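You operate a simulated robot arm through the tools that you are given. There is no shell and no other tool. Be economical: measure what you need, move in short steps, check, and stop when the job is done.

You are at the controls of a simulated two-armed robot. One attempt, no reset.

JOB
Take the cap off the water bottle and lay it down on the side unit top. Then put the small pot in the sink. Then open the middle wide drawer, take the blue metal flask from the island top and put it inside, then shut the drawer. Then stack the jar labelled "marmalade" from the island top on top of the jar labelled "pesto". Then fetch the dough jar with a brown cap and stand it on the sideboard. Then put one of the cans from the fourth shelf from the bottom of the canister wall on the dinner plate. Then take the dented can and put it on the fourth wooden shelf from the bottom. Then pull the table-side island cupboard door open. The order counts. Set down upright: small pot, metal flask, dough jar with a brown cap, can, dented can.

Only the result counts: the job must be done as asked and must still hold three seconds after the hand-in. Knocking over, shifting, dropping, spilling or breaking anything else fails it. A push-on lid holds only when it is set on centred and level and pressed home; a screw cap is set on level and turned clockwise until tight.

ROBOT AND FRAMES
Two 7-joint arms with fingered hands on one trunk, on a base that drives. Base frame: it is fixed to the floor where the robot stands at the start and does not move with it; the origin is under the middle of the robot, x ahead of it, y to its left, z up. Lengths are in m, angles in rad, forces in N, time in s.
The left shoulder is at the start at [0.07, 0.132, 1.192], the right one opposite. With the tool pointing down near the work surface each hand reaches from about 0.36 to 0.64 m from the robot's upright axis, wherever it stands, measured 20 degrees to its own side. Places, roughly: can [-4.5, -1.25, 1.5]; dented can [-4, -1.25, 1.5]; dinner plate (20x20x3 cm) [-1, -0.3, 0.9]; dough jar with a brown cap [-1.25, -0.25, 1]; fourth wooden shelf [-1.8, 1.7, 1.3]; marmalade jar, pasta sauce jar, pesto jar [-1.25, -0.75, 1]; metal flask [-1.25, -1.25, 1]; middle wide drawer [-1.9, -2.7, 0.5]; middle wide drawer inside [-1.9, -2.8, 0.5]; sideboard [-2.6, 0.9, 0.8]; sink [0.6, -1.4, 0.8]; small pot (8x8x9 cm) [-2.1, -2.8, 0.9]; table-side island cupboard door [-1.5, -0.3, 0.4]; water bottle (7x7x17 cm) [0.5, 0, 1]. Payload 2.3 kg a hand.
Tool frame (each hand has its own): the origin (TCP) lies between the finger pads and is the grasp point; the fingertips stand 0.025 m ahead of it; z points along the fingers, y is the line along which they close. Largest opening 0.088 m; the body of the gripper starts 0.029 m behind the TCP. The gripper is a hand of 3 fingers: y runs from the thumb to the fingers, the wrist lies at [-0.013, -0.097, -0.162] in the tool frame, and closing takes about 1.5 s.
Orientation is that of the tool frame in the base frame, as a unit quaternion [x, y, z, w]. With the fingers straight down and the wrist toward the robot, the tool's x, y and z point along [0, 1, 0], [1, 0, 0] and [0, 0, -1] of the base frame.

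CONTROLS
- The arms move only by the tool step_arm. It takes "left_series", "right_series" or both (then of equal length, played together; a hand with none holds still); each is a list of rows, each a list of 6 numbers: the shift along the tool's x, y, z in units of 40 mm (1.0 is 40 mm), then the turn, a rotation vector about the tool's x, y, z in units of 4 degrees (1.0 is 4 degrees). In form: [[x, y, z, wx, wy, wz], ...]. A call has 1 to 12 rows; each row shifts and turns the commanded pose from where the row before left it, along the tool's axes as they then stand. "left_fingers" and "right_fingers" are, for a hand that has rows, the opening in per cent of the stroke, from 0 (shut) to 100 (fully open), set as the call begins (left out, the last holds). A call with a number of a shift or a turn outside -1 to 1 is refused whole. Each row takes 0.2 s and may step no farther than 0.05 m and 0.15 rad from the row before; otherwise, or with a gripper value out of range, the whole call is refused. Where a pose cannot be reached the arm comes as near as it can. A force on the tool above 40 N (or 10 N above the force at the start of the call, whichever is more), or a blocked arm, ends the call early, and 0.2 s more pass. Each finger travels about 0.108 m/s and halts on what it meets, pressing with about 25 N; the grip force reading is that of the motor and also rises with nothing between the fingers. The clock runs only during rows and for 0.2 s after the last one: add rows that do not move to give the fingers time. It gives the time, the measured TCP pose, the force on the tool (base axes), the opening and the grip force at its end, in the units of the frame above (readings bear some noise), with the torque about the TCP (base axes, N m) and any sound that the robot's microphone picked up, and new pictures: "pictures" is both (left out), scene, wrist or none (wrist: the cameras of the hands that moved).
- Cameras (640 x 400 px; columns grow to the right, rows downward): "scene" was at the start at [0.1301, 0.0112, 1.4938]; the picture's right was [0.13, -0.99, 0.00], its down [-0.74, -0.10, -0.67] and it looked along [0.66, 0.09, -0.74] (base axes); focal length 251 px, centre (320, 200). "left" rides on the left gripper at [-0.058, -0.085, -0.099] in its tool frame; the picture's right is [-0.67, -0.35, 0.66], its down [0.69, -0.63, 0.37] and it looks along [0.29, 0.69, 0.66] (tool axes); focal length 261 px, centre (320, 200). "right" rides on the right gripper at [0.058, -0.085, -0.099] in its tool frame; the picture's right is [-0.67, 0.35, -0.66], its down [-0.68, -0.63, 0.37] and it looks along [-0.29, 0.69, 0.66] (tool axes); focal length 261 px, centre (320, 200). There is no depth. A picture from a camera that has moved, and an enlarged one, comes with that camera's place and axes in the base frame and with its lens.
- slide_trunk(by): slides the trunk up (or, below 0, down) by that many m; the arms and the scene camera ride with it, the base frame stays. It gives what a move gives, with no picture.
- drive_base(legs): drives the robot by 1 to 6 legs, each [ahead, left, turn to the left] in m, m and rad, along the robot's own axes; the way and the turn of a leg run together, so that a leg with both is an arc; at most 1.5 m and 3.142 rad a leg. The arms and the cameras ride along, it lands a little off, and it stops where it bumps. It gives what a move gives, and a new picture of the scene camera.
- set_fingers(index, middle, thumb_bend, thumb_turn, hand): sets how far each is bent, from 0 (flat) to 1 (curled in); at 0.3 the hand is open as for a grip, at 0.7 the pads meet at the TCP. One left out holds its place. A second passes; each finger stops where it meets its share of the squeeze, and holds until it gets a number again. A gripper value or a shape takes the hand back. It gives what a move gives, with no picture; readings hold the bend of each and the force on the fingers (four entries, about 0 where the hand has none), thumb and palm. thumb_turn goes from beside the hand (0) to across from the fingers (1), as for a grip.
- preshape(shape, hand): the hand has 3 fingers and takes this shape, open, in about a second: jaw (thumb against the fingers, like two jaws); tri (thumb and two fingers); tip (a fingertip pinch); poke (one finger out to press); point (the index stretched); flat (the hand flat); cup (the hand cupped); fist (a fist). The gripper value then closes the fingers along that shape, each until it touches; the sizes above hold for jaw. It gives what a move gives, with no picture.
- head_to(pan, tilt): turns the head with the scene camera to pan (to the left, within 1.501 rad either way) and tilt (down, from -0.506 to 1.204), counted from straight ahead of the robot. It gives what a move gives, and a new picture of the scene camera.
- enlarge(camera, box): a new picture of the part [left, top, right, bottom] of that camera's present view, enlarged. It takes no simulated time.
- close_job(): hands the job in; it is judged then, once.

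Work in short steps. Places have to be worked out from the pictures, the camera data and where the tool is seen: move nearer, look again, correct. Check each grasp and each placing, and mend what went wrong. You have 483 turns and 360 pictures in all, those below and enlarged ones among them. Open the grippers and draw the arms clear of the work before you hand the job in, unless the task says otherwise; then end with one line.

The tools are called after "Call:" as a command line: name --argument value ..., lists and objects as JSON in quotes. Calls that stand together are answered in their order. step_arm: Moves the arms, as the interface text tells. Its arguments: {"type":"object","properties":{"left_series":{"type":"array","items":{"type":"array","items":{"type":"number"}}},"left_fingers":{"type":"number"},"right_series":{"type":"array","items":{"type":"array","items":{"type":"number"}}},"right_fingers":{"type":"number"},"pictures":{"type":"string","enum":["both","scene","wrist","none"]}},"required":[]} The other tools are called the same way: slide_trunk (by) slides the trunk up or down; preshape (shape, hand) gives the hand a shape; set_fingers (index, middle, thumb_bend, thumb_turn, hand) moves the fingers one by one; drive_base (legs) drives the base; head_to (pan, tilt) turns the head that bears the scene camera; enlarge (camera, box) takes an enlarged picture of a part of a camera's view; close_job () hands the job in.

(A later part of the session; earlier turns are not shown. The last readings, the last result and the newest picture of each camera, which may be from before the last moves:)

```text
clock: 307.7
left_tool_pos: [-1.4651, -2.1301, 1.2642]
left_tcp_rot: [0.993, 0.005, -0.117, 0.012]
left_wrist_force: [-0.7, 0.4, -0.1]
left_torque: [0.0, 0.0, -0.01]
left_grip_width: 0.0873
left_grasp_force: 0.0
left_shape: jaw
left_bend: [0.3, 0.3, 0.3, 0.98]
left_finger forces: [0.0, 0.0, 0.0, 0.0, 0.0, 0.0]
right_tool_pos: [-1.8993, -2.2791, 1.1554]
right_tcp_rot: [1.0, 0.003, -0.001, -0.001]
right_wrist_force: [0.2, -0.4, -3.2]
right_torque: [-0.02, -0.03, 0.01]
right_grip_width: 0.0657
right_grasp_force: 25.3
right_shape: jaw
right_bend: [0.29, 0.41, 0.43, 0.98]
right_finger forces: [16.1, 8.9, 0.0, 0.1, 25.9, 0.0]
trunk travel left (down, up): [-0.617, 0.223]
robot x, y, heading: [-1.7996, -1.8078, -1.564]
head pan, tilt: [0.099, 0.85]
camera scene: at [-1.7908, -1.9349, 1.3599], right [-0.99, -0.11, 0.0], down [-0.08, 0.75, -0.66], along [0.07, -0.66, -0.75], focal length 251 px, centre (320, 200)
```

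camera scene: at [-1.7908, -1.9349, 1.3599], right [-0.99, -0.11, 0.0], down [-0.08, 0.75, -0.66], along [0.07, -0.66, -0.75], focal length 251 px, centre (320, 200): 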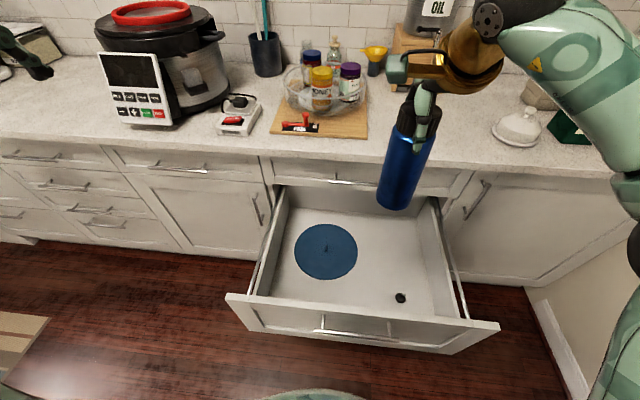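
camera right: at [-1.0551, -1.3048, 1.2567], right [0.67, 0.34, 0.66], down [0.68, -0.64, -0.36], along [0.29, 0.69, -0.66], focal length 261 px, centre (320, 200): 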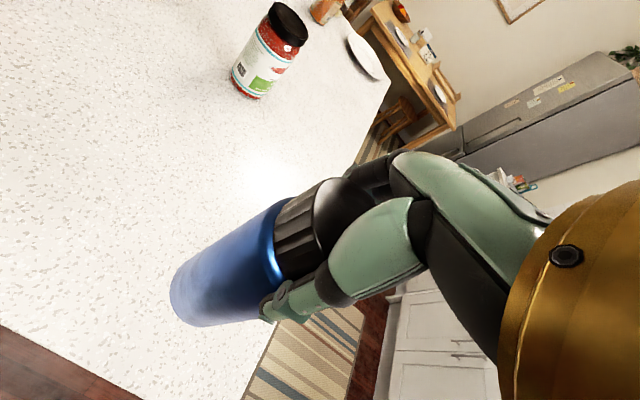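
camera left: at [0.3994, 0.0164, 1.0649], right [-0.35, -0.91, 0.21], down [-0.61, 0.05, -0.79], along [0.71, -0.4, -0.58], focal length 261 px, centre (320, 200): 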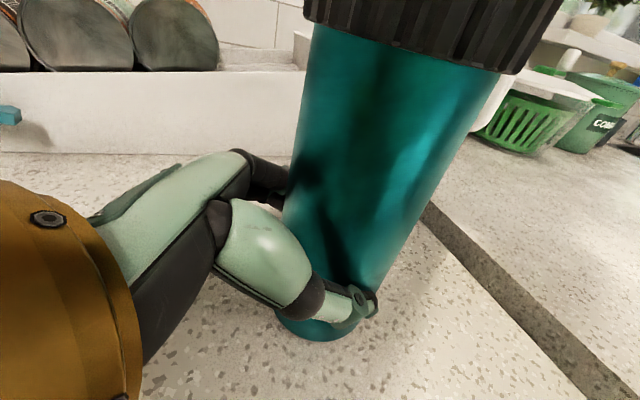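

Drawer floor ≈0.445. Lower the trunk 0.1, shift over (−1.95,−2.36), start lowering.

Call:
slide_trunk --by -0.1

Call:
step_arm --right_series '[[-0.4, 0.7, 0, 0, 0, 0], [-0.4, 0.7, 0, 0, 0, 0], [-0.45, 0.6, 0, 0, 0, 0], [0, 0, 0.9, 0, 0, 0], [0, 0, 0.9, 0, 0, 0], [0, 0, 0.9, 0, 0, 0], [0, 0, 0.9, 0, 0, 0], [0, 0, 0, 0, 0, 0]]'

```text
clock: 309.0
left_tool_pos: [-1.4653, -2.1311, 1.1656]
left_tcp_rot: [0.993, 0.005, -0.118, 0.013]
left_wrist_force: [0.1, 0.1, -0.1]
left_torque: [0.0, 0.0, 0.0]
left_grip_width: 0.088
left_grasp_force: 0.0
left_shape: jaw
left_bend: [0.3, 0.3, 0.3, 0.98]
left_finger forces: [0.0, 0.0, 0.0, 0.0, 0.1, 0.1]
right_tool_pos: [-1.8985, -2.2793, 1.0561]
right_tcp_rot: [1.0, 0.003, 0.0, -0.001]
right_wrist_force: [-0.3, -0.1, -3.7]
right_torque: [-0.05, -0.04, 0.0]
right_grip_width: 0.0657
right_grasp_force: 25.1
right_shape: jaw
right_bend: [0.29, 0.41, 0.43, 0.98]
right_finger forces: [16.1, 8.9, 0.1, 0.1, 25.9, 0.1]
trunk travel left (down, up): [-0.517, 0.323]
robot x, y, heading: [-1.8012, -1.8071, -1.561]
head pan, tilt: [0.099, 0.85]
```

```text
clock: 310.8
left_tool_pos: [-1.4651, -2.1295, 1.1656]
left_tcp_rot: [0.993, 0.004, -0.117, 0.013]
left_wrist_force: [-0.5, 0.1, -0.5]
left_torque: [0.0, -0.01, 0.01]
left_grip_width: 0.0879
left_grasp_force: 0.1
left_shape: jaw
left_bend: [0.3, 0.3, 0.3, 0.98]
left_finger forces: [0.1, 0.1, 0.0, 0.0, 0.0, 0.1]
right_tool_pos: [-1.9315, -2.3327, 0.9077]
right_tcp_rot: [1.0, 0.003, 0.001, -0.001]
right_wrist_force: [-0.2, -0.7, -3.2]
right_torque: [0.0, -0.07, 0.03]
right_grip_width: 0.0657
right_grasp_force: 24.9
right_shape: jaw
right_bend: [0.73, 0.41, 0.43, 0.98]
right_finger forces: [16.0, 8.9, 0.1, 0.0, 25.4, 0.1]
right hand out of reach, approached as far as the arm can: row 3
trunk travel left (down, up): [-0.517, 0.323]
robot x, y, heading: [-1.8028, -1.8074, -1.558]
head pan, tilt: [0.099, 0.85]
camera scene: at [-1.7903, -1.9345, 1.2599], right [-0.99, -0.11, 0.0], down [-0.08, 0.75, -0.66], along [0.07, -0.66, -0.75], focal length 251 px, centre (320, 200)
camera right: at [-1.8739, -2.2488, 1.0094], right [-0.67, -0.35, 0.66], down [-0.69, 0.63, -0.36], along [-0.28, -0.69, -0.66], focal length 261 px, centre (320, 200)
```

scene: 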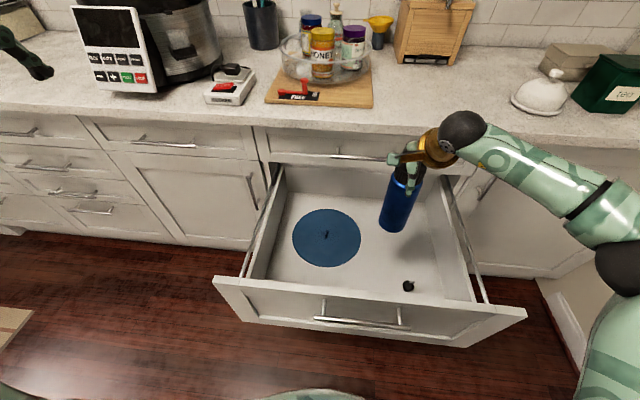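
right: 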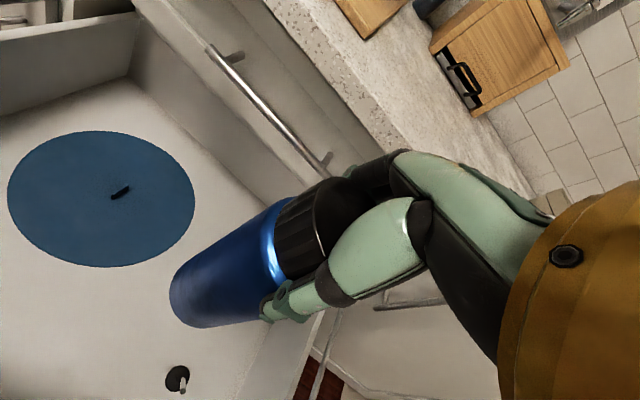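

Position is good. Lower further 0.2 into the drawer.

Call:
step_arm --right_series '[[0, 0, 0.8, 0, 0, 0], [0, 0, 0.8, 0, 0, 0], [0, 0, 0.8, 0, 0, 0], [0, 0, 0.8, 0, 0, 0], [0, 0, 0.8, 0, 0, 0], [0, 0, 0.8, 0, 0, 0], [0, 0, 0, 0, 0, 0]]'

```text
clock: 312.4
left_tool_pos: [-1.4654, -2.1304, 1.1643]
left_tcp_rot: [0.993, 0.004, -0.117, 0.013]
left_wrist_force: [-0.3, -0.4, -1.0]
left_torque: [0.01, 0.0, -0.02]
left_grip_width: 0.0878
left_grasp_force: 0.1
left_shape: jaw
left_bend: [0.3, 0.3, 0.3, 0.98]
left_finger forces: [0.0, 0.0, 0.1, 0.0, 0.0, 0.0]
right_tool_pos: [-1.931, -2.3332, 0.7141]
right_tcp_rot: [1.0, 0.003, 0.0, 0.0]
right_wrist_force: [0.0, -0.2, -4.0]
right_torque: [0.0, 0.0, 0.0]
right_grip_width: 0.0655
right_grasp_force: 25.0
right_shape: jaw
right_bend: [0.73, 0.41, 0.43, 0.98]
right_finger forces: [16.0, 8.7, 0.0, 0.1, 25.1, 0.0]
trunk travel left (down, up): [-0.517, 0.323]
robot x, y, heading: [-1.7992, -1.8034, -1.564]
head pan, tilt: [0.099, 0.85]
camera scene: at [-1.7906, -1.9345, 1.2599], right [-0.99, -0.11, 0.0], down [-0.08, 0.75, -0.66], along [0.07, -0.66, -0.75], focal length 251 px, centre (320, 200)
camera right: at [-1.8729, -2.2487, 0.8152], right [-0.67, -0.35, 0.66], down [-0.69, 0.63, -0.36], along [-0.28, -0.69, -0.66], focal length 261 px, centre (320, 200)
```

scene: 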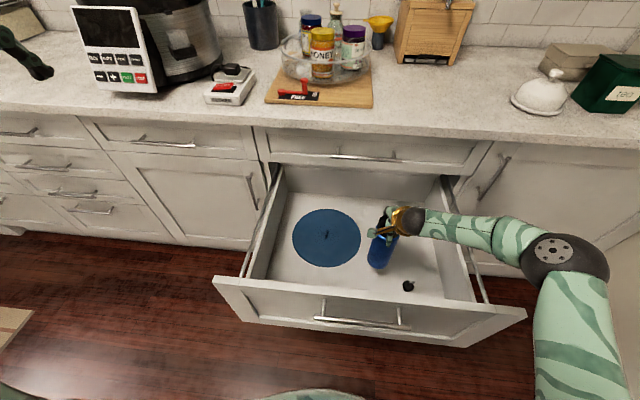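
right: 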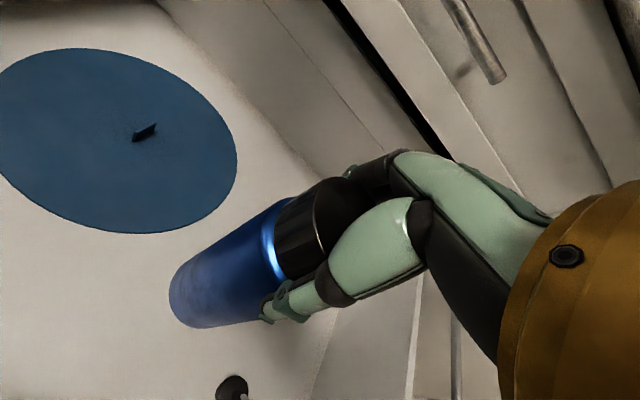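

Continue down ~0.09, then small steps.

Call:
step_arm --right_series '[[0, 0, 0.6, 0, 0, 0], [0, 0, 0.6, 0, 0, 0], [0, 0, 0.5, 0, 0, 0], [0, 0, 0.4, 0, 0, 0], [0, 0, 0, 0, 0, 0]]' --pictures "none"

Call:
step_arm --right_series '[[0, 0, 0.15, 0, 0, 0], [0, 0, 0.15, 0, 0, 0], [0, 0, 0.15, 0, 0, 0], [0, 0, 0.15, 0, 0, 0], [0, 0, 0.15, 0, 0, 0], [0, 0, 0.15, 0, 0, 0], [0, 0, 0, 0, 0, 0]]'

```text
clock: 313.6
left_tool_pos: [-1.4633, -2.1247, 1.1674]
left_tcp_rot: [0.993, 0.004, -0.118, 0.016]
left_wrist_force: [0.3, -0.3, 0.0]
left_torque: [0.0, 0.02, 0.0]
left_grip_width: 0.0879
left_grasp_force: 0.1
left_shape: jaw
left_bend: [0.3, 0.3, 0.3, 0.98]
left_finger forces: [0.1, 0.0, 0.0, 0.0, 0.0, 0.1]
right_tool_pos: [-1.9302, -2.3299, 0.6383]
right_tcp_rot: [1.0, 0.003, -0.001, 0.005]
right_wrist_force: [1.2, -0.9, 25.0]
right_torque: [-0.63, 0.05, 0.02]
right_grip_width: 0.0659
right_grasp_force: 25.3
right_shape: jaw
right_bend: [0.28, 0.4, 0.43, 0.98]
right_finger forces: [19.2, 11.0, 0.0, 0.0, 30.4, 0.1]
trunk travel left (down, up): [-0.517, 0.323]
robot x, y, heading: [-1.8025, -1.8036, -1.566]
head pan, tilt: [0.099, 0.85]
```

```text
clock: 314.0
left_tool_pos: [-1.4648, -2.1241, 1.1675]
left_tcp_rot: [0.993, 0.005, -0.118, 0.016]
left_wrist_force: [0.4, 0.2, -0.3]
left_torque: [0.0, -0.03, 0.0]
left_grip_width: 0.0875
left_grasp_force: 0.0
left_shape: jaw
left_bend: [0.3, 0.3, 0.3, 0.98]
left_finger forces: [0.1, 0.0, 0.1, 0.0, 0.0, 0.1]
right_tool_pos: [-1.9293, -2.3353, 0.6374]
right_tcp_rot: [1.0, 0.002, 0.0, 0.011]
right_wrist_force: [0.4, -3.8, 26.3]
right_torque: [-0.7, 0.06, 0.01]
right_grip_width: 0.0657
right_grasp_force: 24.8
right_shape: jaw
right_bend: [0.28, 0.39, 0.43, 0.99]
right_finger forces: [20.2, 11.6, 0.0, 0.0, 28.9, 0.0]
trunk travel left (down, up): [-0.517, 0.323]
robot x, y, heading: [-1.8016, -1.809, -1.562]
head pan, tilt: [0.099, 0.85]
stopped in row 2 (right hand): the force on the tool passed its limit at 44 N (the readings are from after the stop); the commanded pose is now the measured one
camera scene: at [-1.789, -1.9268, 1.2608], right [-0.99, -0.11, 0.0], down [-0.08, 0.74, -0.66], along [0.07, -0.66, -0.75], focal length 251 px, centre (320, 200)
camera right: at [-1.872, -2.2479, 0.7356], right [-0.67, -0.34, 0.66], down [-0.69, 0.62, -0.38], along [-0.28, -0.71, -0.65], focal length 261 px, centre (320, 200)
```

scene: 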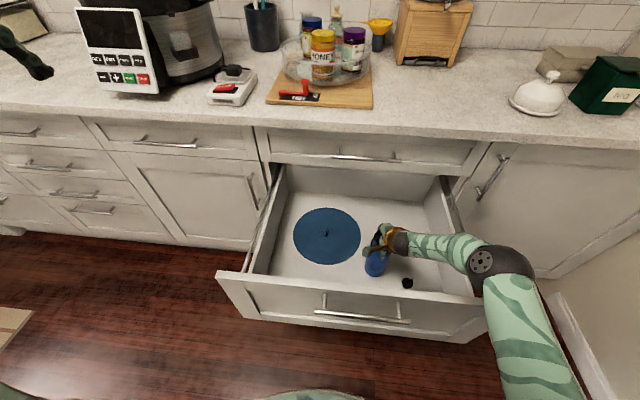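
right: 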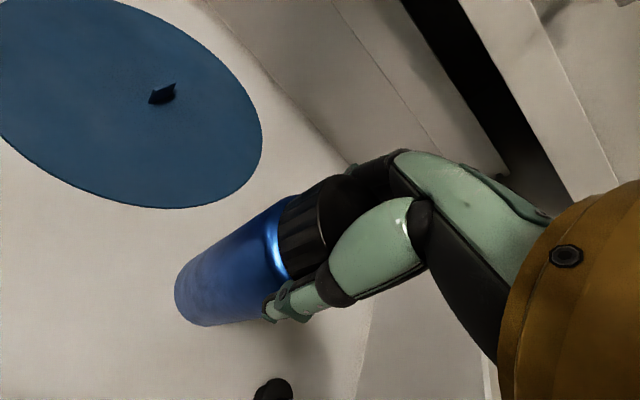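

Contact with drawer floor (TCP 0.64). Ease up, then release by spreading the fingers.

Call:
step_arm --right_series '[[0, 0, -0.12, 0.2, 0, 0], [0, 0, 0, 0, 0, 0], [0, 0, 0, 0, 0, 0]]' --pictures "none"

```text
clock: 314.8
left_tool_pos: [-1.4646, -2.1249, 1.1666]
left_tcp_rot: [0.993, 0.004, -0.118, 0.016]
left_wrist_force: [0.3, 0.4, -0.9]
left_torque: [0.01, 0.01, 0.0]
left_grip_width: 0.0877
left_grasp_force: 0.1
left_shape: jaw
left_bend: [0.3, 0.3, 0.3, 0.98]
left_finger forces: [0.0, 0.0, 0.0, 0.0, 0.0, 0.1]
right_tool_pos: [-1.9299, -2.3307, 0.6384]
right_tcp_rot: [1.0, 0.003, -0.001, -0.002]
right_wrist_force: [0.2, -0.7, 19.5]
right_torque: [-0.72, 0.04, 0.0]
right_grip_width: 0.0658
right_grasp_force: 24.8
right_shape: jaw
right_bend: [0.27, 0.39, 0.44, 0.99]
right_finger forces: [18.7, 10.8, 0.0, 0.1, 30.2, 0.0]
trunk travel left (down, up): [-0.517, 0.323]
robot x, y, heading: [-1.8052, -1.8059, -1.559]
head pan, tilt: [0.099, 0.85]
```

Call:
step_arm --right_series '[[0, 0, -0.1, 0, 0, 0], [0, 0, 0, 0, 0, 0], [0, 0, 0, 0, 0, 0]]' --pictures "none"

Call:
set_fingers --hand "right" --index 0.2 --middle 0.2 --thumb_bend 0.2

Call:
step_arm --right_series '[[0, 0, -0.5, 0, 0, 0], [0, 0, -0.6, 0, 0, 0], [0, 0, -0.9, 0, 0, 0], [0, 0, 0, 0, 0, 0]]'

```text
clock: 315.6
left_tool_pos: [-1.4646, -2.1295, 1.1666]
left_tcp_rot: [0.993, 0.004, -0.118, 0.014]
left_wrist_force: [0.3, -0.8, 0.0]
left_torque: [0.0, -0.03, 0.01]
left_grip_width: 0.0879
left_grasp_force: 0.1
left_shape: jaw
left_bend: [0.3, 0.3, 0.3, 0.98]
left_finger forces: [0.0, 0.0, 0.0, 0.0, 0.0, 0.1]
right_tool_pos: [-1.9305, -2.3355, 0.6384]
right_tcp_rot: [1.0, 0.003, 0.001, -0.003]
right_wrist_force: [0.4, -0.3, 3.6]
right_torque: [-0.34, 0.04, -0.02]
right_grip_width: 0.0658
right_grasp_force: 25.0
right_shape: jaw
right_bend: [0.28, 0.39, 0.44, 0.99]
right_finger forces: [17.2, 9.8, 0.0, 0.0, 26.7, 0.0]
trunk travel left (down, up): [-0.517, 0.323]
robot x, y, heading: [-1.8016, -1.807, -1.563]
head pan, tilt: [0.099, 0.85]
```

```text
clock: 316.6
left_tool_pos: [-1.4654, -2.1303, 1.1656]
left_tcp_rot: [0.993, 0.004, -0.117, 0.014]
left_wrist_force: [0.3, 0.6, -0.5]
left_torque: [-0.01, -0.01, -0.01]
left_grip_width: 0.0877
left_grasp_force: 0.0
left_shape: jaw
left_bend: [0.3, 0.3, 0.3, 0.98]
left_finger forces: [0.0, 0.0, 0.0, 0.0, 0.0, 0.0]
right_tool_pos: [-1.93, -2.3339, 0.6384]
right_tcp_rot: [1.0, 0.001, -0.001, -0.003]
right_wrist_force: [0.8, 0.9, 0.6]
right_torque: [0.0, 0.03, -0.02]
right_grip_width: 0.103
right_grasp_force: 0.0
right_shape: fingers
right_bend: [0.2, 0.2, 0.2, 1.0]
right_finger forces: [0.0, 0.0, 0.0, 0.0, 0.5, 0.0]
trunk travel left (down, up): [-0.517, 0.323]
robot x, y, heading: [-1.8016, -1.8109, -1.564]
head pan, tilt: [0.099, 0.85]
```

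```text
clock: 317.6
left_tool_pos: [-1.4656, -2.1298, 1.1655]
left_tcp_rot: [0.993, 0.005, -0.117, 0.013]
left_wrist_force: [0.2, -1.0, 0.5]
left_torque: [-0.02, -0.01, 0.01]
left_grip_width: 0.0876
left_grasp_force: 0.1
left_shape: jaw
left_bend: [0.3, 0.3, 0.3, 0.98]
left_finger forces: [0.1, 0.0, 0.1, 0.1, 0.0, 0.1]
right_tool_pos: [-1.9315, -2.3381, 0.7205]
right_tcp_rot: [1.0, 0.003, 0.0, -0.003]
right_wrist_force: [0.5, -0.3, 0.4]
right_torque: [0.0, 0.02, -0.04]
right_grip_width: 0.1035
right_grasp_force: 0.1
right_shape: fingers
right_bend: [0.2, 0.2, 0.2, 1.0]
right_finger forces: [0.0, 0.0, 0.0, 0.0, 0.0, 0.1]
trunk travel left (down, up): [-0.517, 0.323]
robot x, y, heading: [-1.7962, -1.8069, -1.564]
head pan, tilt: [0.099, 0.85]
camera scene: at [-1.7905, -1.9345, 1.2599], right [-0.99, -0.11, 0.0], down [-0.08, 0.75, -0.66], along [0.07, -0.66, -0.75], focal length 251 px, centre (320, 200)
camera right: at [-1.8741, -2.2535, 0.8217], right [-0.67, -0.36, 0.65], down [-0.69, 0.63, -0.36], along [-0.28, -0.69, -0.67], focal length 261 px, centre (320, 200)
```

scene: 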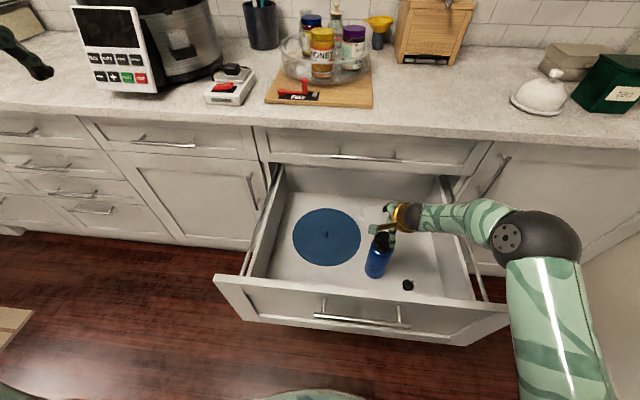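
right: 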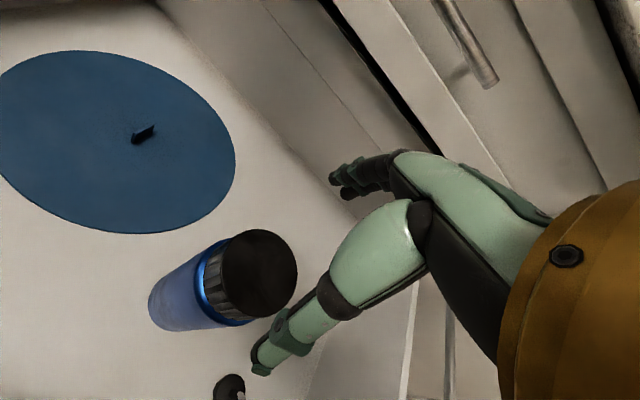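

Flask stands in the drawer. Raise the hand out, close the fingers, back off.

Call:
step_arm --right_series '[[0, 0, -1, 0, 0, 0], [0, 0, -1, 0, 0, 0], [0, 0, -1, 0, 0, 0], [0, 0, -1, 0, 0, 0], [0, 0, -1, 0, 0, 0], [0, 0, -1, 0, 0, 0], [0, -1, 0, 0, 0, 0], [0, -1, 0, 0, 0, 0], [0, -1, 0, 0, 0, 0]]' --pictures "none"

Call:
drive_base --legs '[[-0.13, 0, 0]]'

Call:
step_arm --right_series '[[0.5, 0, 0.9, 0, 0, 0], [0.5, 0, 0.9, 0, 0, 0], [0.5, 0, 0.9, 0, 0, 0], [0.3, 0, 0.9, 0, 0, 0], [0, 0, 0.9, 0, 0, 0], [0, 0, 0.9, 0, 0, 0], [0, 0, 0.8, 0, 0, 0], [0, 0, 0, 0, 0, 0]]' --right_fingers 0

```text
clock: 319.6
left_tool_pos: [-1.4651, -2.1281, 1.1643]
left_tcp_rot: [0.993, 0.004, -0.117, 0.013]
left_wrist_force: [0.4, -0.1, -0.1]
left_torque: [-0.01, -0.03, 0.02]
left_grip_width: 0.0877
left_grasp_force: 0.0
left_shape: jaw
left_bend: [0.3, 0.3, 0.3, 0.98]
left_finger forces: [0.0, 0.0, 0.1, 0.0, 0.0, 0.1]
right_tool_pos: [-1.9319, -2.2139, 0.9592]
right_tcp_rot: [1.0, 0.001, 0.0, -0.004]
right_wrist_force: [0.8, 0.1, 0.6]
right_torque: [0.0, 0.0, 0.02]
right_grip_width: 0.1033
right_grasp_force: 0.0
right_shape: fingers
right_bend: [0.2, 0.2, 0.2, 1.0]
right_finger forces: [0.1, 0.1, 0.0, 0.1, 0.0, 0.1]
trunk travel left (down, up): [-0.517, 0.323]
robot x, y, heading: [-1.8009, -1.8091, -1.563]
head pan, tilt: [0.099, 0.85]
```

```text
clock: 320.9
left_tool_pos: [-1.466, -2.0046, 1.1651]
left_tcp_rot: [0.993, 0.004, -0.118, 0.012]
left_wrist_force: [0.3, 0.4, 0.6]
left_torque: [0.01, -0.03, 0.01]
left_grip_width: 0.0876
left_grasp_force: 0.1
left_shape: jaw
left_bend: [0.3, 0.3, 0.3, 0.98]
left_finger forces: [0.0, 0.0, 0.0, 0.0, 0.0, 0.0]
right_tool_pos: [-1.9323, -2.089, 0.9594]
right_tcp_rot: [1.0, 0.001, 0.0, -0.004]
right_wrist_force: [0.3, -0.4, -0.3]
right_torque: [-0.01, 0.04, 0.0]
right_grip_width: 0.1034
right_grasp_force: 0.1
right_shape: fingers
right_bend: [0.2, 0.2, 0.2, 1.0]
right_finger forces: [0.0, 0.0, 0.0, 0.0, 0.0, 0.1]
trunk travel left (down, up): [-0.517, 0.323]
robot x, y, heading: [-1.7999, -1.6801, -1.567]
head pan, tilt: [0.099, 0.85]
camera scene: at [-1.7916, -1.8086, 1.2599], right [-0.99, -0.11, 0.0], down [-0.08, 0.75, -0.66], along [0.07, -0.66, -0.75], focal length 251 px, centre (320, 200)
```

scene: 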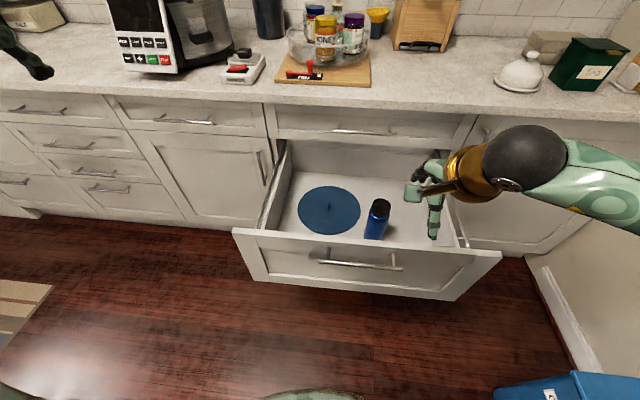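

```text
clock: 322.7
left_tool_pos: [-1.4672, -2.0042, 1.1661]
left_tcp_rot: [0.993, 0.004, -0.117, 0.013]
left_wrist_force: [-0.5, 0.5, 0.1]
left_torque: [-0.06, -0.02, -0.03]
left_grip_width: 0.0876
left_grasp_force: 0.1
left_shape: jaw
left_bend: [0.3, 0.3, 0.3, 0.98]
left_finger forces: [0.0, 0.0, 0.1, 0.0, 0.0, 0.0]
right_tool_pos: [-1.8592, -2.0856, 0.7093]
right_tcp_rot: [1.0, 0.002, -0.001, -0.005]
right_wrist_force: [0.1, -0.3, 1.3]
right_torque: [0.04, 0.01, -0.01]
right_grip_width: 0.0
right_grasp_force: 25.4
right_shape: jaw
right_bend: [0.7, 0.7, 0.36, 1.0]
right_finger forces: [0.1, 0.0, 0.0, 0.0, 0.1, 0.0]
trunk travel left (down, up): [-0.517, 0.323]
robot x, y, heading: [-1.7958, -1.6834, -1.562]
head pan, tilt: [0.099, 0.85]
camera scene: at [-1.7916, -1.8078, 1.2599], right [-0.99, -0.11, 0.0], down [-0.08, 0.75, -0.66], along [0.07, -0.66, -0.75], focal length 251 px, centre (320, 200)
camera right: at [-1.8016, -2.0021, 0.8114], right [-0.67, -0.36, 0.65], down [-0.69, 0.63, -0.36], along [-0.28, -0.69, -0.67], focal length 261 px, centre (320, 200)
```

scene: 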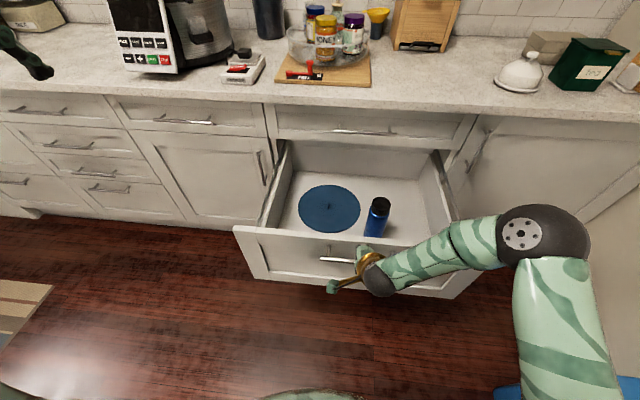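
right: 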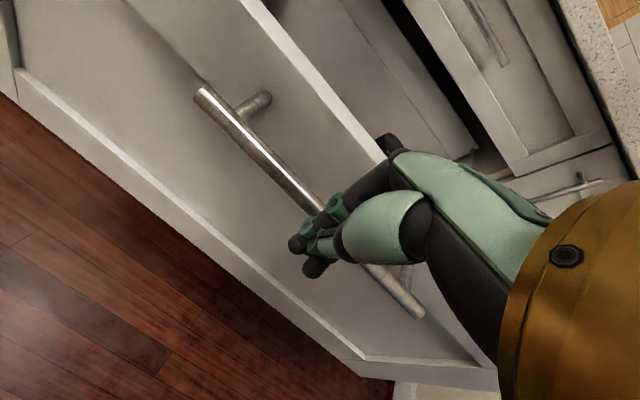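

Fingers are against the bar. Push the drawer shut by driving ahead in stages.

Call:
drive_base --legs '[[0.15, 0, 0]]'

```text
clock: 324.1
left_tool_pos: [-1.4653, -2.1524, 1.1656]
left_tcp_rot: [0.993, 0.004, -0.117, 0.013]
left_wrist_force: [0.2, 1.0, -0.1]
left_torque: [0.0, 0.01, 0.0]
left_grip_width: 0.0876
left_grasp_force: 0.0
left_shape: jaw
left_bend: [0.3, 0.3, 0.3, 0.98]
left_finger forces: [0.1, 0.0, 0.0, 0.0, 0.1, 0.1]
right_tool_pos: [-1.8588, -2.2349, 0.7108]
right_tcp_rot: [1.0, 0.002, 0.0, -0.004]
right_wrist_force: [-0.2, -0.6, 0.1]
right_torque: [-0.04, 0.05, 0.02]
right_grip_width: 0.0001
right_grasp_force: 25.3
right_shape: jaw
right_bend: [0.7, 0.7, 0.36, 1.0]
right_finger forces: [0.0, 0.0, 0.0, 0.1, 0.1, 0.0]
trunk travel left (down, up): [-0.517, 0.323]
robot x, y, heading: [-1.7992, -1.8311, -1.564]
head pan, tilt: [0.099, 0.85]
camera scene: at [-1.7904, -1.9564, 1.2601], right [-0.99, -0.11, 0.0], down [-0.08, 0.75, -0.66], along [0.07, -0.66, -0.75], focal length 251 px, centre (320, 200)
```

scene: 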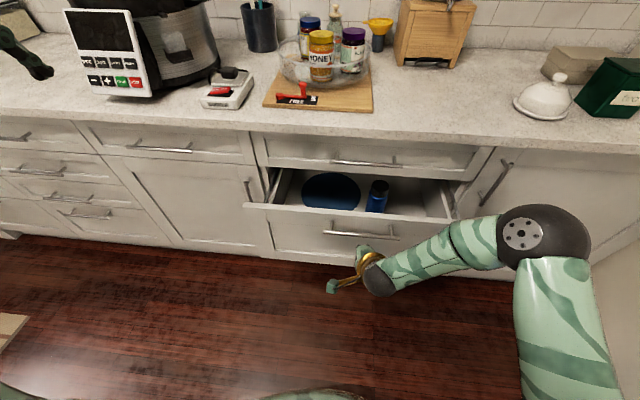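

Drawer is moving in with the flask standing. Continue.

Call:
drive_base --legs '[[0.13, 0, 0]]'

```text
clock: 325.4
left_tool_pos: [-1.4651, -2.2817, 1.166]
left_tcp_rot: [0.993, 0.004, -0.118, 0.013]
left_wrist_force: [0.6, 0.0, -0.2]
left_torque: [-0.04, 0.01, -0.01]
left_grip_width: 0.0874
left_grasp_force: 0.1
left_shape: jaw
left_bend: [0.3, 0.3, 0.3, 0.98]
left_finger forces: [0.0, 0.0, 0.0, 0.1, 0.1, 0.0]
right_tool_pos: [-1.8578, -2.3621, 0.7111]
right_tcp_rot: [1.0, 0.0, -0.001, -0.002]
right_wrist_force: [-0.3, 0.2, -0.1]
right_torque: [0.0, 0.02, -0.01]
right_grip_width: 0.0002
right_grasp_force: 25.6
right_shape: jaw
right_bend: [0.7, 0.7, 0.73, 1.0]
right_finger forces: [0.0, 0.0, 0.0, 0.0, 0.1, 0.0]
trunk travel left (down, up): [-0.517, 0.323]
robot x, y, heading: [-1.8006, -1.9579, -1.561]
head pan, tilt: [0.099, 0.85]
camera scene: at [-1.7898, -2.0845, 1.2602], right [-0.99, -0.11, 0.0], down [-0.08, 0.75, -0.66], along [0.07, -0.66, -0.75], focal length 251 px, centre (320, 200)
```

scene: 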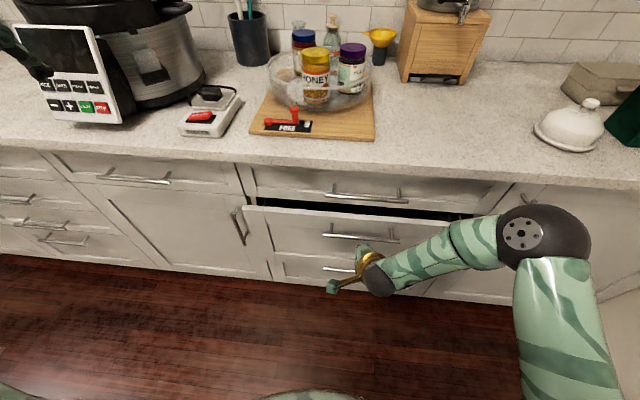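

Call:
drive_base --legs '[[0.11, 0, 0]]'

```text
clock: 326.6
left_tool_pos: [-1.4647, -2.3898, 1.1661]
left_tcp_rot: [0.993, 0.003, -0.117, 0.014]
left_wrist_force: [1.8, -0.2, 0.5]
left_torque: [0.0, -0.01, -0.01]
left_grip_width: 0.0877
left_grasp_force: 0.1
left_shape: jaw
left_bend: [0.3, 0.3, 0.3, 0.98]
left_finger forces: [0.0, 0.1, 0.0, 0.0, 0.0, 0.1]
right_tool_pos: [-1.8574, -2.4709, 0.7116]
right_tcp_rot: [1.0, 0.001, -0.001, -0.003]
right_wrist_force: [-0.4, -0.7, 0.1]
right_torque: [-0.01, -0.02, -0.02]
right_grip_width: 0.0
right_grasp_force: 25.3
right_shape: jaw
right_bend: [0.7, 0.7, 0.73, 1.0]
right_finger forces: [0.0, 0.0, 0.0, 0.1, 0.1, 0.1]
trunk travel left (down, up): [-0.517, 0.323]
robot x, y, heading: [-1.8004, -2.0672, -1.565]
head pan, tilt: [0.099, 0.85]
camera scene: at [-1.7892, -2.1927, 1.2602], right [-0.99, -0.1, 0.0], down [-0.08, 0.75, -0.66], along [0.07, -0.66, -0.75], focal length 251 px, centre (320, 200)
```

scene: 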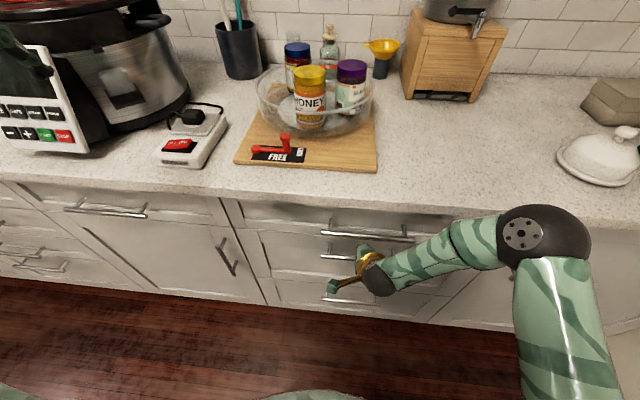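

Looks shut; push gently with the arm to make sure it is fully home.

Call:
step_arm --right_series '[[0, 0.4, 0, 0, 0, 0], [0, 0.4, 0, 0, 0, 0], [0, 0.3, 0, 0, 0, 0], [0, 0.2, 0, 0, 0, 0], [0, 0, 0, 0, 0, 0]]' --pictures "wrist"

```text
clock: 327.2
left_tool_pos: [-1.466, -2.3795, 1.1691]
left_tcp_rot: [0.993, 0.002, -0.118, 0.018]
left_wrist_force: [-0.6, 0.4, 0.5]
left_torque: [0.01, -0.02, -0.02]
left_grip_width: 0.0877
left_grasp_force: 0.1
left_shape: jaw
left_bend: [0.3, 0.3, 0.3, 0.98]
left_finger forces: [0.0, 0.0, 0.0, 0.0, 0.1, 0.0]
right_tool_pos: [-1.8565, -2.489, 0.7103]
right_tcp_rot: [1.0, 0.003, 0.001, -0.01]
right_wrist_force: [-2.6, 27.8, 16.1]
right_torque: [0.18, 0.13, -0.02]
right_grip_width: 0.0
right_grasp_force: 24.9
right_shape: jaw
right_bend: [0.7, 0.7, 0.35, 1.0]
right_finger forces: [0.1, 29.7, 0.1, 0.0, 56.2, 0.0]
trunk travel left (down, up): [-0.517, 0.323]
robot x, y, heading: [-1.8008, -2.0637, -1.566]
head pan, tilt: [0.099, 0.85]
stopped in row 3 (right hand): the force on the tool passed its limit at 45 N (the readings are from after the stop); the commanded pose is now the measured one
camera right: at [-1.799, -2.407, 0.8133], right [-0.67, -0.37, 0.65], down [-0.69, 0.63, -0.36], along [-0.28, -0.68, -0.68], focal length 261 px, centre (320, 200)
```

right: 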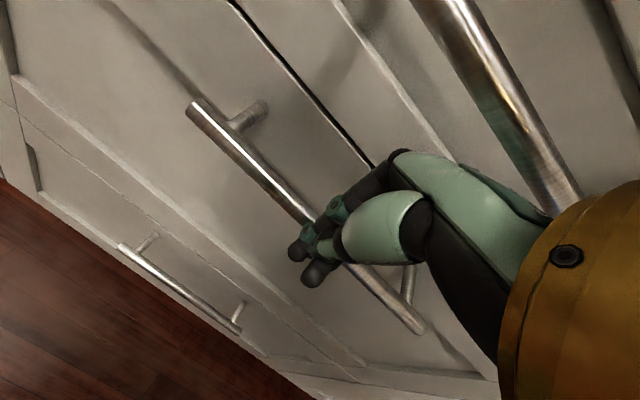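

Drawer is firmly shut. Back off, raise the trunk and arm, and drive to the aisle side of the island.

Call:
step_arm --right_series '[[0, -0.6, 0, 0, 0, 0], [0, -0.8, 0, 0, 0, 0], [0, 0, 0, 0, 0, 0]]' --pictures "none"

Call:
drive_base --legs '[[-0.15, 0, 0]]'

Call:
slide_trunk --by 0.3

Call:
step_arm --right_series '[[0, 0, -1, 0, 0, 0], [0, 0, -1, 0, 0, 0], [0, 0, -1, 0, 0, 0], [0, 0, -1, 0, 0, 0], [0, 0, -1, 0, 0, 0], [0, 0, 0, 0, 0, 0]]' --right_fingers 100 --pictures "none"

Call:
drive_base --legs '[[0, 1.38, 0], [0, 0, -1.55], [0, -0.75, 0]]'

Call:
head_to --pan -0.35 --tilt 0.5

```text
clock: 328.0
left_tool_pos: [-1.4643, -2.392, 1.1646]
left_tcp_rot: [0.993, 0.003, -0.118, 0.013]
left_wrist_force: [-0.6, -1.0, 0.1]
left_torque: [-0.04, 0.02, -0.01]
left_grip_width: 0.0876
left_grasp_force: 0.1
left_shape: jaw
left_bend: [0.3, 0.3, 0.3, 0.98]
left_finger forces: [0.0, 0.0, 0.0, 0.1, 0.1, 0.1]
right_tool_pos: [-1.8573, -2.4422, 0.7085]
right_tcp_rot: [1.0, 0.003, 0.001, -0.012]
right_wrist_force: [0.4, -0.6, 0.5]
right_torque: [0.0, -0.03, 0.01]
right_grip_width: 0.0
right_grasp_force: 25.1
right_shape: jaw
right_bend: [0.7, 0.7, 0.74, 1.0]
right_finger forces: [0.1, 0.0, 0.0, 0.1, 0.0, 0.1]
trunk travel left (down, up): [-0.517, 0.323]
robot x, y, heading: [-1.7985, -2.0678, -1.56]
head pan, tilt: [0.099, 0.85]
```

```text
clock: 329.4
left_tool_pos: [-1.4665, -2.2419, 1.1649]
left_tcp_rot: [0.993, 0.001, -0.117, 0.012]
left_wrist_force: [-0.2, -0.3, -0.1]
left_torque: [-0.02, 0.01, 0.0]
left_grip_width: 0.0875
left_grasp_force: 0.2
left_shape: jaw
left_bend: [0.3, 0.3, 0.3, 0.98]
left_finger forces: [0.0, 0.0, 0.0, 0.0, 0.0, 0.1]
right_tool_pos: [-1.8579, -2.2906, 0.7091]
right_tcp_rot: [1.0, 0.001, 0.0, -0.013]
right_wrist_force: [0.4, 0.1, -0.1]
right_torque: [0.01, -0.03, 0.01]
right_grip_width: 0.0
right_grasp_force: 24.6
right_shape: jaw
right_bend: [0.7, 0.7, 0.74, 1.0]
right_finger forces: [0.0, 0.0, 0.0, 0.0, 0.0, 0.0]
trunk travel left (down, up): [-0.517, 0.323]
robot x, y, heading: [-1.8018, -1.9153, -1.569]
head pan, tilt: [0.099, 0.85]
camera scene: at [-1.79, -2.043, 1.2599], right [-0.99, -0.1, 0.0], down [-0.08, 0.75, -0.66], along [0.07, -0.66, -0.75], focal length 251 px, centre (320, 200)
```

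scene: 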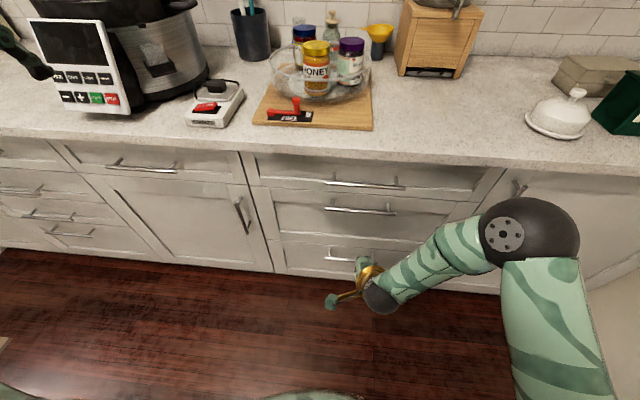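

```text
clock: 332.4
left_tool_pos: [-1.4664, -2.2405, 1.4657]
left_tcp_rot: [0.993, 0.001, -0.117, 0.012]
left_wrist_force: [0.6, -0.2, 0.0]
left_torque: [-0.01, -0.02, 0.02]
left_grip_width: 0.0876
left_grasp_force: 0.1
left_shape: jaw
left_bend: [0.3, 0.3, 0.3, 0.98]
left_finger forces: [0.1, 0.0, 0.0, 0.0, 0.0, 0.0]
right_tool_pos: [-1.8577, -2.2919, 1.0085]
right_tcp_rot: [1.0, 0.001, 0.001, -0.012]
right_wrist_force: [-0.1, -0.2, 0.8]
right_torque: [0.01, 0.01, 0.01]
right_grip_width: 0.0
right_grasp_force: 25.2
right_shape: jaw
right_bend: [0.7, 0.7, 0.74, 1.0]
right_finger forces: [0.0, 0.1, 0.0, 0.0, 0.0, 0.0]
trunk travel left (down, up): [-0.817, 0.023]
robot x, y, heading: [-1.7985, -1.9174, -1.57]
head pan, tilt: [0.099, 0.85]
```

```text
clock: 333.8
left_tool_pos: [-1.4642, -2.2404, 1.4643]
left_tcp_rot: [0.993, 0.001, -0.118, 0.013]
left_wrist_force: [0.0, 0.8, -0.2]
left_torque: [-0.02, 0.0, 0.02]
left_grip_width: 0.0876
left_grasp_force: 0.0
left_shape: jaw
left_bend: [0.3, 0.3, 0.3, 0.98]
left_finger forces: [0.0, 0.0, 0.0, 0.0, 0.0, 0.1]
right_tool_pos: [-1.8593, -2.2937, 1.2127]
right_tcp_rot: [1.0, 0.001, 0.001, -0.011]
right_wrist_force: [-0.2, -0.4, -0.7]
right_torque: [0.0, 0.02, 0.0]
right_grip_width: 0.0877
right_grasp_force: 0.1
right_shape: jaw
right_bend: [0.3, 0.3, 0.3, 0.98]
right_finger forces: [0.0, 0.0, 0.0, 0.0, 0.0, 0.0]
trunk travel left (down, up): [-0.817, 0.023]
robot x, y, heading: [-1.799, -1.9135, -1.565]
head pan, tilt: [0.099, 0.85]
```

```text
clock: 348.1
left_tool_pos: [-0.7481, -1.5115, 1.4653]
left_tcp_rot: [0.719, -0.685, -0.095, -0.072]
left_wrist_force: [-0.7, -0.5, 0.0]
left_torque: [0.0, 0.03, -0.01]
left_grip_width: 0.0877
left_grasp_force: 0.1
left_shape: jaw
left_bend: [0.3, 0.3, 0.3, 0.98]
left_finger forces: [0.0, 0.0, 0.0, 0.0, 0.1, 0.0]
right_tool_pos: [-0.819, -1.1215, 1.2118]
right_tcp_rot: [0.722, -0.691, 0.009, -0.008]
right_wrist_force: [0.4, 0.1, 1.2]
right_torque: [0.03, 0.01, 0.0]
right_grip_width: 0.0877
right_grasp_force: 0.1
right_shape: jaw
right_bend: [0.3, 0.3, 0.3, 0.98]
right_finger forces: [0.0, 0.0, 0.2, 0.0, 0.1, 0.0]
trunk travel left (down, up): [-0.817, 0.023]
robot x, y, heading: [-0.4386, -1.1611, -3.097]
head pan, tilt: [0.099, 0.85]
camera scene: at [-0.5626, -1.1777, 1.56], right [-0.14, 0.99, 0.0], down [0.74, 0.11, -0.66], along [-0.65, -0.09, -0.75], focal length 251 px, centre (320, 200)
```

scene: 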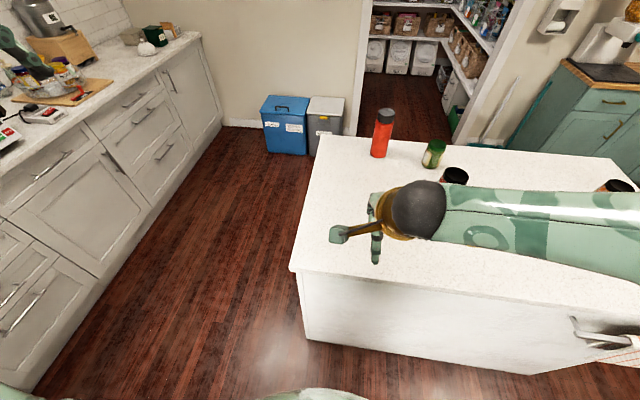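

```text
clock: 349.0
left_tool_pos: [-0.7467, -1.5098, 1.4639]
left_tcp_rot: [0.718, -0.686, -0.093, -0.072]
left_wrist_force: [0.2, 0.5, 0.5]
left_torque: [-0.01, -0.02, 0.01]
left_grip_width: 0.0877
left_grasp_force: 0.0
left_shape: jaw
left_bend: [0.3, 0.3, 0.3, 0.98]
left_finger forces: [0.0, 0.0, 0.0, 0.0, 0.1, 0.0]
right_tool_pos: [-0.8186, -1.1195, 1.2112]
right_tcp_rot: [0.723, -0.691, 0.009, -0.009]
right_wrist_force: [0.3, -0.2, -0.5]
right_torque: [-0.05, 0.02, -0.02]
right_grip_width: 0.0878
right_grasp_force: 0.2
right_shape: jaw
right_bend: [0.3, 0.3, 0.3, 0.98]
right_finger forces: [0.0, 0.0, 0.1, 0.1, 0.1, 0.0]
trunk travel left (down, up): [-0.817, 0.023]
robot x, y, heading: [-0.4352, -1.1646, -3.097]
head pan, tilt: [-0.351, 0.499]
camera scene: at [-0.572, -1.1369, 1.5899], right [0.3, 0.95, 0.0], down [0.46, -0.14, -0.88], along [-0.84, 0.26, -0.48], focal length 251 px, centre (320, 200)
```

scene: 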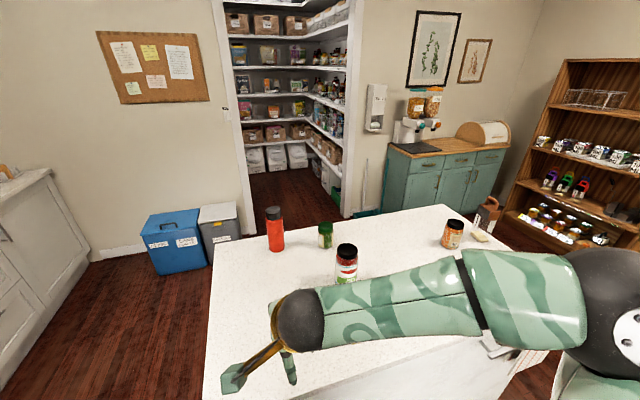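

Call:
enlarge --camera "scene" --box '[250, 190, 510, 300]'

```text
2.46 times, centred on (380, 245) of scene
camera zoom: at [-0.572, -1.1369, 1.5899], right [0.3, 0.95, 0.0], down [0.46, -0.14, -0.88], along [-0.84, 0.26, -0.48], focal length 618 px, centre (172, 89)
```

zoom: 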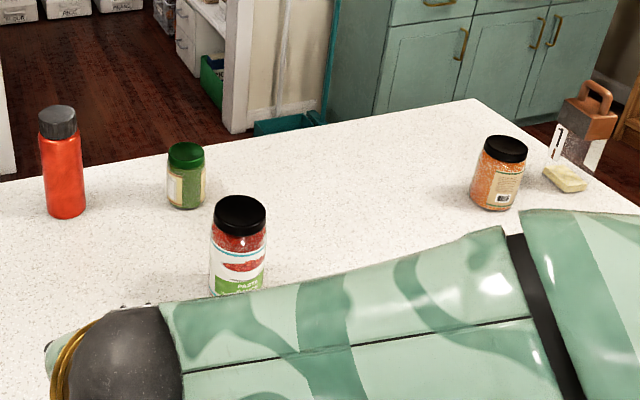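

Green-lid jar = pesto (≈(−1.345,−0.872)), orange = marmalade (≈(−1.19,−0.39)), red = pasta sauce. Both are reachable from the west side; drive round there.

Call:
drive_base --legs '[[0, 0.68, 0], [1.5, 0, 0], [0, 0, 1.55], [0, 0, 1.55]]'

Call:
head_to --pan 0.5 --tilt 0.5

```text
clock: 367.4
left_tool_pos: [-1.6084, -1.5971, 1.4645]
left_tcp_rot: [0.674, 0.729, -0.071, 0.095]
left_wrist_force: [-0.1, 0.1, 0.4]
left_torque: [0.03, -0.02, 0.01]
left_grip_width: 0.0875
left_grasp_force: 0.0
left_shape: jaw
left_bend: [0.3, 0.3, 0.3, 0.98]
left_finger forces: [0.0, 0.0, 0.1, 0.0, 0.1, 0.0]
right_tool_pos: [-1.5248, -1.9853, 1.2117]
right_tcp_rot: [0.678, 0.735, -0.009, -0.009]
right_wrist_force: [0.1, -0.8, 0.0]
right_torque: [-0.01, 0.03, 0.0]
right_grip_width: 0.0877
right_grasp_force: 0.0
right_shape: jaw
right_bend: [0.3, 0.3, 0.3, 0.98]
right_finger forces: [0.0, 0.1, 0.1, 0.0, 0.0, 0.0]
trunk travel left (down, up): [-0.817, 0.023]
robot x, y, heading: [-1.9104, -1.9508, 0.078]
head pan, tilt: [-0.351, 0.499]
camera scene: at [-1.7679, -1.9742, 1.59], right [-0.27, -0.96, 0.0], down [-0.46, 0.13, -0.88], along [0.85, -0.24, -0.48], focal length 251 px, centre (320, 200)
```

scene: 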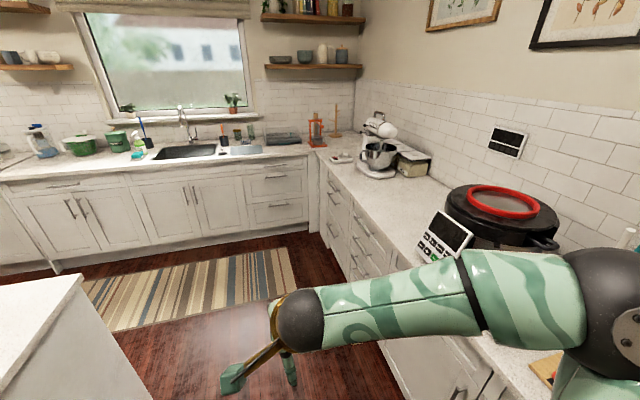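

```text
clock: 368.6
left_tool_pos: [-1.6093, -1.5974, 1.465]
left_tcp_rot: [0.674, 0.729, -0.07, 0.095]
left_wrist_force: [0.2, 0.7, -1.1]
left_torque: [-0.02, -0.01, -0.02]
left_grip_width: 0.0876
left_grasp_force: 0.1
left_shape: jaw
left_bend: [0.3, 0.3, 0.3, 0.98]
left_finger forces: [0.0, 0.1, 0.0, 0.0, 0.0, 0.0]
right_tool_pos: [-1.5236, -1.9849, 1.2106]
right_tcp_rot: [0.678, 0.735, -0.009, -0.009]
right_wrist_force: [0.2, 0.5, -0.2]
right_torque: [0.01, 0.0, 0.04]
right_grip_width: 0.088
right_grasp_force: 0.1
right_shape: jaw
right_bend: [0.3, 0.3, 0.3, 0.98]
right_finger forces: [0.0, 0.1, 0.0, 0.0, 0.0, 0.0]
trunk travel left (down, up): [-0.817, 0.023]
robot x, y, heading: [-1.9065, -1.952, 0.079]
head pan, tilt: [0.499, 0.499]
camera scene: at [-1.7793, -1.8998, 1.59], right [0.54, -0.84, 0.0], down [-0.4, -0.26, -0.88], along [0.74, 0.48, -0.48], focal length 251 px, centre (320, 200)
```

scene: 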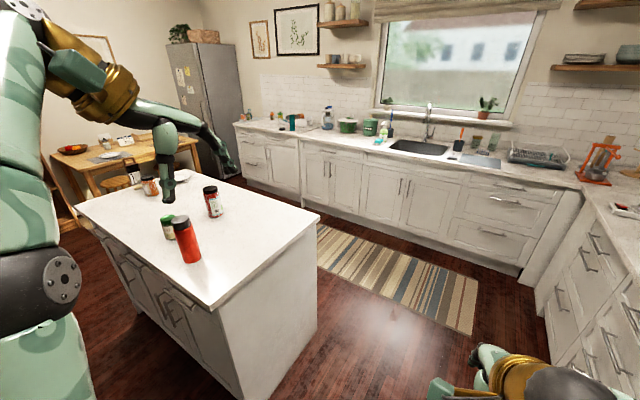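

Strafe north along the island's west side.

Call:
drive_base --legs '[[0, 0.1, -0.079], [-0.03, 1.45, 0], [0, 0.12, 0]]'

Call:
head_to --pan 0.0 --tilt 0.65

```text
clock: 377.3
left_tool_pos: [-1.5903, 0.0154, 1.4666]
left_tcp_rot: [0.709, 0.695, -0.073, 0.088]
left_wrist_force: [0.2, -0.9, 1.0]
left_torque: [0.03, -0.01, 0.03]
left_grip_width: 0.0878
left_grasp_force: 0.0
left_shape: jaw
left_bend: [0.3, 0.3, 0.3, 0.98]
left_finger forces: [0.0, 0.0, 0.0, 0.0, 0.1, 0.0]
right_tool_pos: [-1.5452, -0.3773, 1.2114]
right_tcp_rot: [0.715, 0.699, -0.007, -0.011]
right_wrist_force: [-1.1, -0.3, -0.1]
right_torque: [0.03, 0.01, 0.02]
right_grip_width: 0.0879
right_grasp_force: 0.0
right_shape: jaw
right_bend: [0.3, 0.3, 0.3, 0.98]
right_finger forces: [0.0, 0.2, 0.0, 0.1, 0.0, 0.0]
trunk travel left (down, up): [-0.817, 0.023]
robot x, y, heading: [-1.922, -0.3012, -0.021]
head pan, tilt: [0.499, 0.499]
camera scene: at [-1.791, -0.2696, 1.5902], right [0.46, -0.89, 0.0], down [-0.43, -0.22, -0.88], along [0.78, 0.41, -0.48], focal length 251 px, centre (320, 200)
```

scene: 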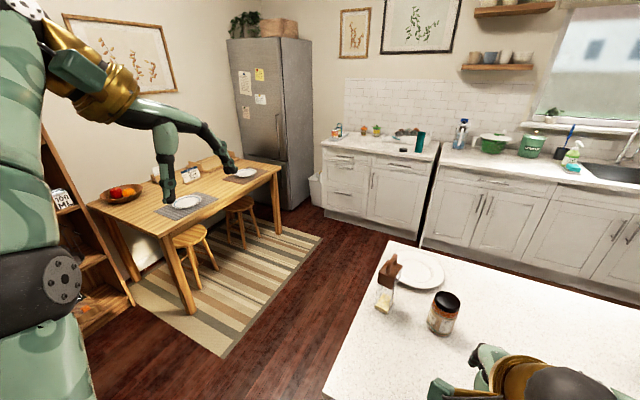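

```text
clock: 378.2
left_tool_pos: [-1.5906, 0.0236, 1.4651]
left_tcp_rot: [0.709, 0.695, -0.075, 0.091]
left_wrist_force: [0.0, 0.1, -0.1]
left_torque: [0.01, 0.01, 0.0]
left_grip_width: 0.0879
left_grasp_force: 0.1
left_shape: jaw
left_bend: [0.3, 0.3, 0.3, 0.98]
left_finger forces: [0.0, 0.0, 0.1, 0.0, 0.1, 0.0]
right_tool_pos: [-1.5453, -0.3708, 1.2122]
right_tcp_rot: [0.715, 0.699, -0.008, -0.009]
right_wrist_force: [-0.5, -0.5, 0.2]
right_torque: [0.0, -0.02, -0.02]
right_grip_width: 0.0877
right_grasp_force: 0.0
right_shape: jaw
right_bend: [0.3, 0.3, 0.3, 0.98]
right_finger forces: [0.1, 0.0, 0.0, 0.0, 0.0, 0.1]
trunk travel left (down, up): [-0.817, 0.023]
robot x, y, heading: [-1.923, -0.3045, -0.017]
head pan, tilt: [0.0, 0.649]
camera scene: at [-1.7848, -0.305, 1.5766], right [-0.02, -1.0, 0.0], down [-0.6, 0.01, -0.8], along [0.8, -0.02, -0.6], focal length 251 px, centre (320, 200)
```

scene: 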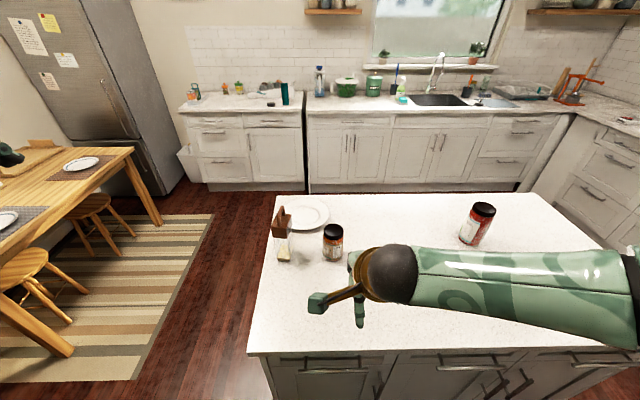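

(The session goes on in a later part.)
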